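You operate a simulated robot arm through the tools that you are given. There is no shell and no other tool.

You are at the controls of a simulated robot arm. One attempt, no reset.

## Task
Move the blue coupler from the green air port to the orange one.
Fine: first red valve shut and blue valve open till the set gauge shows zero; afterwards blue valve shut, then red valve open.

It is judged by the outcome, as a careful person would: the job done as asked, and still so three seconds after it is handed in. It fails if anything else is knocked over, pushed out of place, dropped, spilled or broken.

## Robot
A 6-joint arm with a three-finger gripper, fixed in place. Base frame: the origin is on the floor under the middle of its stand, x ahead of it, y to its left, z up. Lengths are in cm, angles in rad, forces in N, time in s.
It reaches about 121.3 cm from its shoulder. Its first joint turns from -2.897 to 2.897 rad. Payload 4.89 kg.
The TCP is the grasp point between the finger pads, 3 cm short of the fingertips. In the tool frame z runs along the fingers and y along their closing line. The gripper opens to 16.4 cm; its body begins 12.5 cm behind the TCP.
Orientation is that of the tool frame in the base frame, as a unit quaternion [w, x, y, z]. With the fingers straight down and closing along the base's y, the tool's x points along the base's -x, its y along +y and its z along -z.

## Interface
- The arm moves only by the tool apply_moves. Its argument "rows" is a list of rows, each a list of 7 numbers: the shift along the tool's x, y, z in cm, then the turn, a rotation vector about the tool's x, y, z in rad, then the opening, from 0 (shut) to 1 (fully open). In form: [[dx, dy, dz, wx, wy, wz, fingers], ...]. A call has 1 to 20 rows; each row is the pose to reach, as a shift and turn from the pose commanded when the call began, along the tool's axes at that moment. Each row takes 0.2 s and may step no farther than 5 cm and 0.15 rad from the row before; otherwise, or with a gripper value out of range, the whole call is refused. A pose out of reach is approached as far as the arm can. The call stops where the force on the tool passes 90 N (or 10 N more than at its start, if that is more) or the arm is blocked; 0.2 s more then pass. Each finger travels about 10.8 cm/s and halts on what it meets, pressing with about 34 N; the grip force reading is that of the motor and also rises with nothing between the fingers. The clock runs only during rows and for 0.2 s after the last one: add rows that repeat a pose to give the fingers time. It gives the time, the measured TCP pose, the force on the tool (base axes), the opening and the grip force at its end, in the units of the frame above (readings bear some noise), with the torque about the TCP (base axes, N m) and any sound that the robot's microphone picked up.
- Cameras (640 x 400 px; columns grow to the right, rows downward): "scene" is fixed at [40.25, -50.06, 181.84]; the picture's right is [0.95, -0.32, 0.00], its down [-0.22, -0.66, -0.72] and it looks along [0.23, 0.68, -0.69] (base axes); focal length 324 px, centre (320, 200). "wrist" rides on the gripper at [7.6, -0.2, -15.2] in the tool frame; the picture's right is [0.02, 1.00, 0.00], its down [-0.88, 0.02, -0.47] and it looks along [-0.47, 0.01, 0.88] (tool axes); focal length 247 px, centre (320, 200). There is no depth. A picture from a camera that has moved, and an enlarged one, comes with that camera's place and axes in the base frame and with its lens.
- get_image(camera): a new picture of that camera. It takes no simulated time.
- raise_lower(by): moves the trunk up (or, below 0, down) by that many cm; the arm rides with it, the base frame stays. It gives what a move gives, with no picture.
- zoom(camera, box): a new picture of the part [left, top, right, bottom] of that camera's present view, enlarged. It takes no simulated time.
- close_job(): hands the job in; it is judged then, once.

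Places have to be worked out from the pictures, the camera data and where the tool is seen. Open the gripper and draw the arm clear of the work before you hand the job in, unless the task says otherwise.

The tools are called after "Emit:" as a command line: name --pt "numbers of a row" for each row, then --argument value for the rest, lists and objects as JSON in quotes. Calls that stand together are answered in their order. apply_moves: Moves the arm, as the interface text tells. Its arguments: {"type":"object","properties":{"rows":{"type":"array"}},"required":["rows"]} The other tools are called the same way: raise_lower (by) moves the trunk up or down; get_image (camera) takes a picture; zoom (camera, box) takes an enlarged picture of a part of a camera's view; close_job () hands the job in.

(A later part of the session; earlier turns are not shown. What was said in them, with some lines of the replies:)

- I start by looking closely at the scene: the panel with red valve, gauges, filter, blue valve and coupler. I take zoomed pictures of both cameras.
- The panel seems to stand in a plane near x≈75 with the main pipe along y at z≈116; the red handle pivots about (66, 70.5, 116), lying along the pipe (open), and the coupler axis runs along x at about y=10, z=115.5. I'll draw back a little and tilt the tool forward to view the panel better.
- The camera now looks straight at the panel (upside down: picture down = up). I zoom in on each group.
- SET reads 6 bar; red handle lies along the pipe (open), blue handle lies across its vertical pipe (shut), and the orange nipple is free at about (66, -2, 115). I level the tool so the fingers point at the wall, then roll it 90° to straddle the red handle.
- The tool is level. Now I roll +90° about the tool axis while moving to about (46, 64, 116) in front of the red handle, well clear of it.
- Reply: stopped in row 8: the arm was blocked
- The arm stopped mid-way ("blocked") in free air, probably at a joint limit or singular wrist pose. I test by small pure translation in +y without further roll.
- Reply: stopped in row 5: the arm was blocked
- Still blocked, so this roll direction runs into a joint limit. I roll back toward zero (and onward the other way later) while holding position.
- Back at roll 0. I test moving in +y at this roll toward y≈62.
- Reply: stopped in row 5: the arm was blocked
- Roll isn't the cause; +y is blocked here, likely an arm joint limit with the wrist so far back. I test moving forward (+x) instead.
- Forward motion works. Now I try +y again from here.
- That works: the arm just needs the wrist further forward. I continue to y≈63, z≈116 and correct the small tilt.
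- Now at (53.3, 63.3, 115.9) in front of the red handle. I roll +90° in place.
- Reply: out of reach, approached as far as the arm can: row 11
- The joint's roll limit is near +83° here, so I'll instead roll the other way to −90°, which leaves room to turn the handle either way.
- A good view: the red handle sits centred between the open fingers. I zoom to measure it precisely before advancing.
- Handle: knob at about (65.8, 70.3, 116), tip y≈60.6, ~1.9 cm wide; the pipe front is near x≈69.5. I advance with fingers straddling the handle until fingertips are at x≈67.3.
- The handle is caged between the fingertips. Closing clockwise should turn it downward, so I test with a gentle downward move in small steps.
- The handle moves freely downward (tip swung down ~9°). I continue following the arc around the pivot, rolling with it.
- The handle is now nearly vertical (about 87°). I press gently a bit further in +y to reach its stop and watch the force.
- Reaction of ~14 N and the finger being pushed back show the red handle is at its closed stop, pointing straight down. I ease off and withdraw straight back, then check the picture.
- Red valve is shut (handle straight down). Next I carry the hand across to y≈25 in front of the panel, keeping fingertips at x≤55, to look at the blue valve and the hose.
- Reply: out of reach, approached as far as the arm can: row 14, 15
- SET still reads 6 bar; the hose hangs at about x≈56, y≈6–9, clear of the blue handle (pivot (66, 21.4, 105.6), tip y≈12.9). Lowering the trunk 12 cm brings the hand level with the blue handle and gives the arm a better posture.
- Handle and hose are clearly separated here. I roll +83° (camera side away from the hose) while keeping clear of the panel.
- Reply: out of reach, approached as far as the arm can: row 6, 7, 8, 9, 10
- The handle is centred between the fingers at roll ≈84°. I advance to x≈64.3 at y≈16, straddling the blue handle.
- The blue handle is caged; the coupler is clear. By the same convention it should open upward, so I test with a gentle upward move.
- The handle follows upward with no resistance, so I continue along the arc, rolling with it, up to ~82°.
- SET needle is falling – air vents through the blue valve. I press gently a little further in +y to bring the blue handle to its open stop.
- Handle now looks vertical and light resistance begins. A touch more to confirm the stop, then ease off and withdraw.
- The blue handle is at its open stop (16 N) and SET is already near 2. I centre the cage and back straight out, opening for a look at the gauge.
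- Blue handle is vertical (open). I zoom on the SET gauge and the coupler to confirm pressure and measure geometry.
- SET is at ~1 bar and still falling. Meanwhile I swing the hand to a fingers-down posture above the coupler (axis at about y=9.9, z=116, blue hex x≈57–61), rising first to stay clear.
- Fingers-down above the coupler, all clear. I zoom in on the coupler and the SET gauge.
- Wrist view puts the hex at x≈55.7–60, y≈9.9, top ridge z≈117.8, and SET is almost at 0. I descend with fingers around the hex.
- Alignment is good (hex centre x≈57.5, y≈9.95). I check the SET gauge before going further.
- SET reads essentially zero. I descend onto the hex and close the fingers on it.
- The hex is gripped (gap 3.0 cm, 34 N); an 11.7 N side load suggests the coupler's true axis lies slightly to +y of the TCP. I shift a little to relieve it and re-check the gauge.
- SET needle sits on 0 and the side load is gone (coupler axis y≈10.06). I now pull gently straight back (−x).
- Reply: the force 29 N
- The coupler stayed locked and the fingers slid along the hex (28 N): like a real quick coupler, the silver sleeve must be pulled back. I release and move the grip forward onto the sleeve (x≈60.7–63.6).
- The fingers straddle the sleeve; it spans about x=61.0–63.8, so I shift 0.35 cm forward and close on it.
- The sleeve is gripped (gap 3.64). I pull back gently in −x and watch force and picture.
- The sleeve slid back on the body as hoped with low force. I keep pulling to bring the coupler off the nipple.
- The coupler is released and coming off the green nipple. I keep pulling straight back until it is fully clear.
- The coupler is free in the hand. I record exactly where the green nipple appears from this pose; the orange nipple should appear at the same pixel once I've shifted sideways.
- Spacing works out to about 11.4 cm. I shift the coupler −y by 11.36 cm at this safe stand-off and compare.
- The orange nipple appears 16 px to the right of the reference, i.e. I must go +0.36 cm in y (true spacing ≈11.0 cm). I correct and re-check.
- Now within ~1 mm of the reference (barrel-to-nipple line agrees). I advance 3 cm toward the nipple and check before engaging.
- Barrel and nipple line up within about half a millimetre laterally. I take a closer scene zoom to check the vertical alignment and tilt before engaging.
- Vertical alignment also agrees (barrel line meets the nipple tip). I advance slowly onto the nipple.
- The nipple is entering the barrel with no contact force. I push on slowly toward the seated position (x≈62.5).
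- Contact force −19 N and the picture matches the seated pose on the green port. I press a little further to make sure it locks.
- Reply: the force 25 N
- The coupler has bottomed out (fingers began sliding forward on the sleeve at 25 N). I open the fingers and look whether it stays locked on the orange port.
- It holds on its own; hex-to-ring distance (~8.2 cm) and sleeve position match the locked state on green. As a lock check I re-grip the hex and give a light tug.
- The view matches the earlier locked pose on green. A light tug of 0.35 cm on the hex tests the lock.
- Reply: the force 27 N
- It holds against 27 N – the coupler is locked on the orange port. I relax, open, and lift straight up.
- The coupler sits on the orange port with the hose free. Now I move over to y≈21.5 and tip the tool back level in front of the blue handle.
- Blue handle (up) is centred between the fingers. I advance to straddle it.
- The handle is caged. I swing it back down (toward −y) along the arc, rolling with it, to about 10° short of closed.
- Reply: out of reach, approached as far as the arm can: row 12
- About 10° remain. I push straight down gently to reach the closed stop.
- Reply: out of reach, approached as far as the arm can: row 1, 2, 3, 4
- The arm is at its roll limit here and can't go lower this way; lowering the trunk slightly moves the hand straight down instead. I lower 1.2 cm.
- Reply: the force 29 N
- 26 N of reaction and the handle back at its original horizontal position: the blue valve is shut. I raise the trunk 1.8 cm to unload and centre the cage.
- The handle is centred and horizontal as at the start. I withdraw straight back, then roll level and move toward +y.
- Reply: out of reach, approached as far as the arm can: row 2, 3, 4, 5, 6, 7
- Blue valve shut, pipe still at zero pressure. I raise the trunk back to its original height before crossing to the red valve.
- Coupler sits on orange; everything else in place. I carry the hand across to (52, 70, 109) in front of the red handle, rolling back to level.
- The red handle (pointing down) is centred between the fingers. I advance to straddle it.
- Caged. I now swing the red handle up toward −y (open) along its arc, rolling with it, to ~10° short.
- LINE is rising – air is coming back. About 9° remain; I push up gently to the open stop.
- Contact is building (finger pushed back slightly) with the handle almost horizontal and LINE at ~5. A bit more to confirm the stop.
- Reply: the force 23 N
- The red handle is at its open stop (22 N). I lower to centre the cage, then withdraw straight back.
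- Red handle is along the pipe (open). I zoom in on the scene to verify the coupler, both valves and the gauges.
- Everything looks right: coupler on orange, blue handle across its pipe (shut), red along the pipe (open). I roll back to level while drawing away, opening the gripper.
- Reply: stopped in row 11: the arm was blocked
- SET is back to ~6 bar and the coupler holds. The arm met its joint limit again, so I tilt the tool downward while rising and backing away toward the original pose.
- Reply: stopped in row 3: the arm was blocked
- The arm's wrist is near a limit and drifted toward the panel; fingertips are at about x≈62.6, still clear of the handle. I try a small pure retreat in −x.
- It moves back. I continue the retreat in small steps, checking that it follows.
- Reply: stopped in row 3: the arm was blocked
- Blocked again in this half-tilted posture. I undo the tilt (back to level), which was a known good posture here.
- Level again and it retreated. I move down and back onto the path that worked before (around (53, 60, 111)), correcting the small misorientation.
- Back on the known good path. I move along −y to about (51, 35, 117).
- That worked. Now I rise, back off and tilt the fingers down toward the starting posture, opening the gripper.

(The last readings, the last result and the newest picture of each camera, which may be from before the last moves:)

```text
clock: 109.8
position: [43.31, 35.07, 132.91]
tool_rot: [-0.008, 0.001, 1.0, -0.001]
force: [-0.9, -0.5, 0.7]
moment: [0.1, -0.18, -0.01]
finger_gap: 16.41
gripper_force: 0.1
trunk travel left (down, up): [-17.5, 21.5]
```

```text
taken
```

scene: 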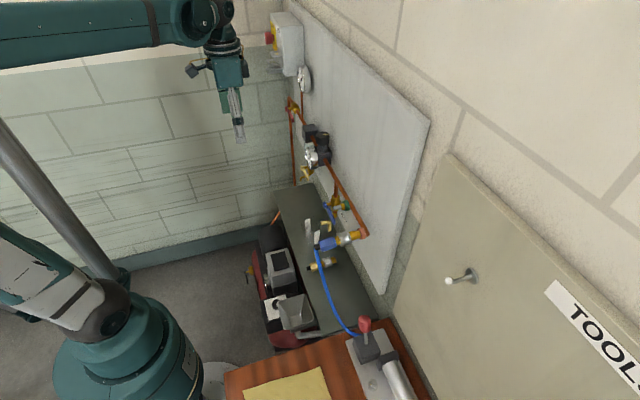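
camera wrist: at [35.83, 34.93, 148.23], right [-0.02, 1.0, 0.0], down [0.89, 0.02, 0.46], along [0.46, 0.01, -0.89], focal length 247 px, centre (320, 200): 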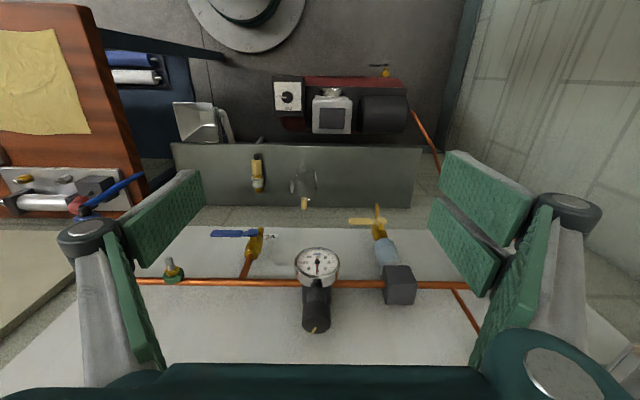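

The arm is clear. I take final zooms to verify gauges, coupler and both handles.

Emit:
zoom --camera "wrist" --box '[280, 235, 360, 290]'

Emit:
zoom --camera "scene" --box '[290, 180, 390, 250]'

Emit:
zoom --camera "scene" --box '[270, 70, 350, 130]'

Emit:
zoom --camera "wrist" --box '[140, 190, 300, 300]'

```text
7.27 times, centred on (320, 262) of wrist
camera zoom: at [35.83, 34.93, 148.23], right [-0.02, 1.0, 0.0], down [0.89, 0.02, 0.46], along [0.46, 0.01, -0.89], focal length 1796 px, centre (320, -254)
```

zoom: 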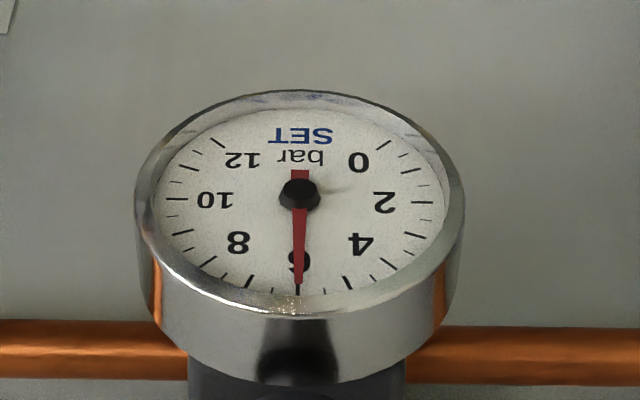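

```text
5.71 times, centred on (340, 215) of scene
camera zoom: at [40.25, -50.06, 181.84], right [0.95, -0.32, 0.0], down [-0.22, -0.66, -0.72], along [0.23, 0.68, -0.69], focal length 1848 px, centre (206, 114)
```

zoom: 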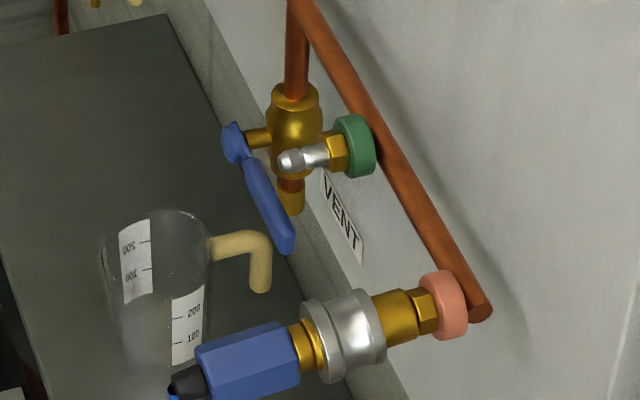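

```text
6.67 times, centred on (310, 100) of scene
camera zoom: at [40.25, -50.06, 181.84], right [0.95, -0.32, 0.0], down [-0.22, -0.66, -0.72], along [0.23, 0.68, -0.69], focal length 2156 px, centre (387, 867)
```

zoom: 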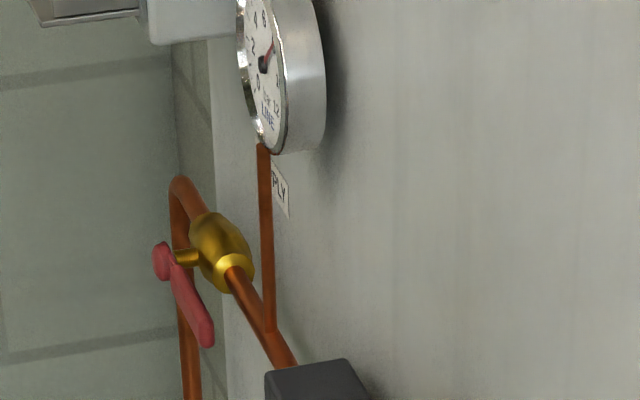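

```text
3.64 times, centred on (220, 245) of wrist
camera zoom: at [35.83, 34.93, 148.23], right [-0.02, 1.0, 0.0], down [0.89, 0.02, 0.46], along [0.46, 0.01, -0.89], focal length 898 px, centre (684, 36)
```

zoom: 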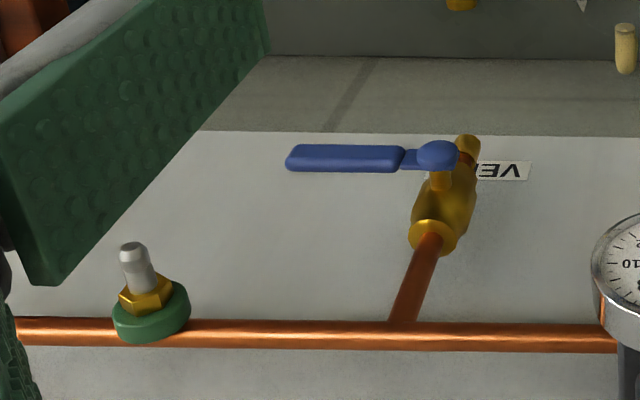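

SET holds steady at 6 bar. The coupler is locked on the orange port under pressure, the blue valve is shut, the red valve is open along the pipe, and the gripper is open and clear. I hand the job in.

Emit:
close_job

```text
The job is handed in.
```

The blue coupler is now on the orange air port, with red open, blue shut and the SET gauge back at 6 bar.

- **Venting:** I shut the red valve and opened the blue one. I waited until the SET needle sat on zero before pulling the coupler.
- **Coupler:** It would not come off the green port by its blue body. I pulled the silver sleeve back to release it, then pushed it fully onto the orange nipple. A tug of about 27 N did not move it, and it stayed in place once the air was back on.
- **Restoring:** I shut the blue valve, then opened the red one. I turned both handles until they met their stops.

While backing away from the red valve, the arm hit a joint limit and drifted a few centimetres toward the panel. It touched nothing, and I brought it out by another path. The last pictures show nothing knocked over or moved, and the gripper is open and clear of the panel.
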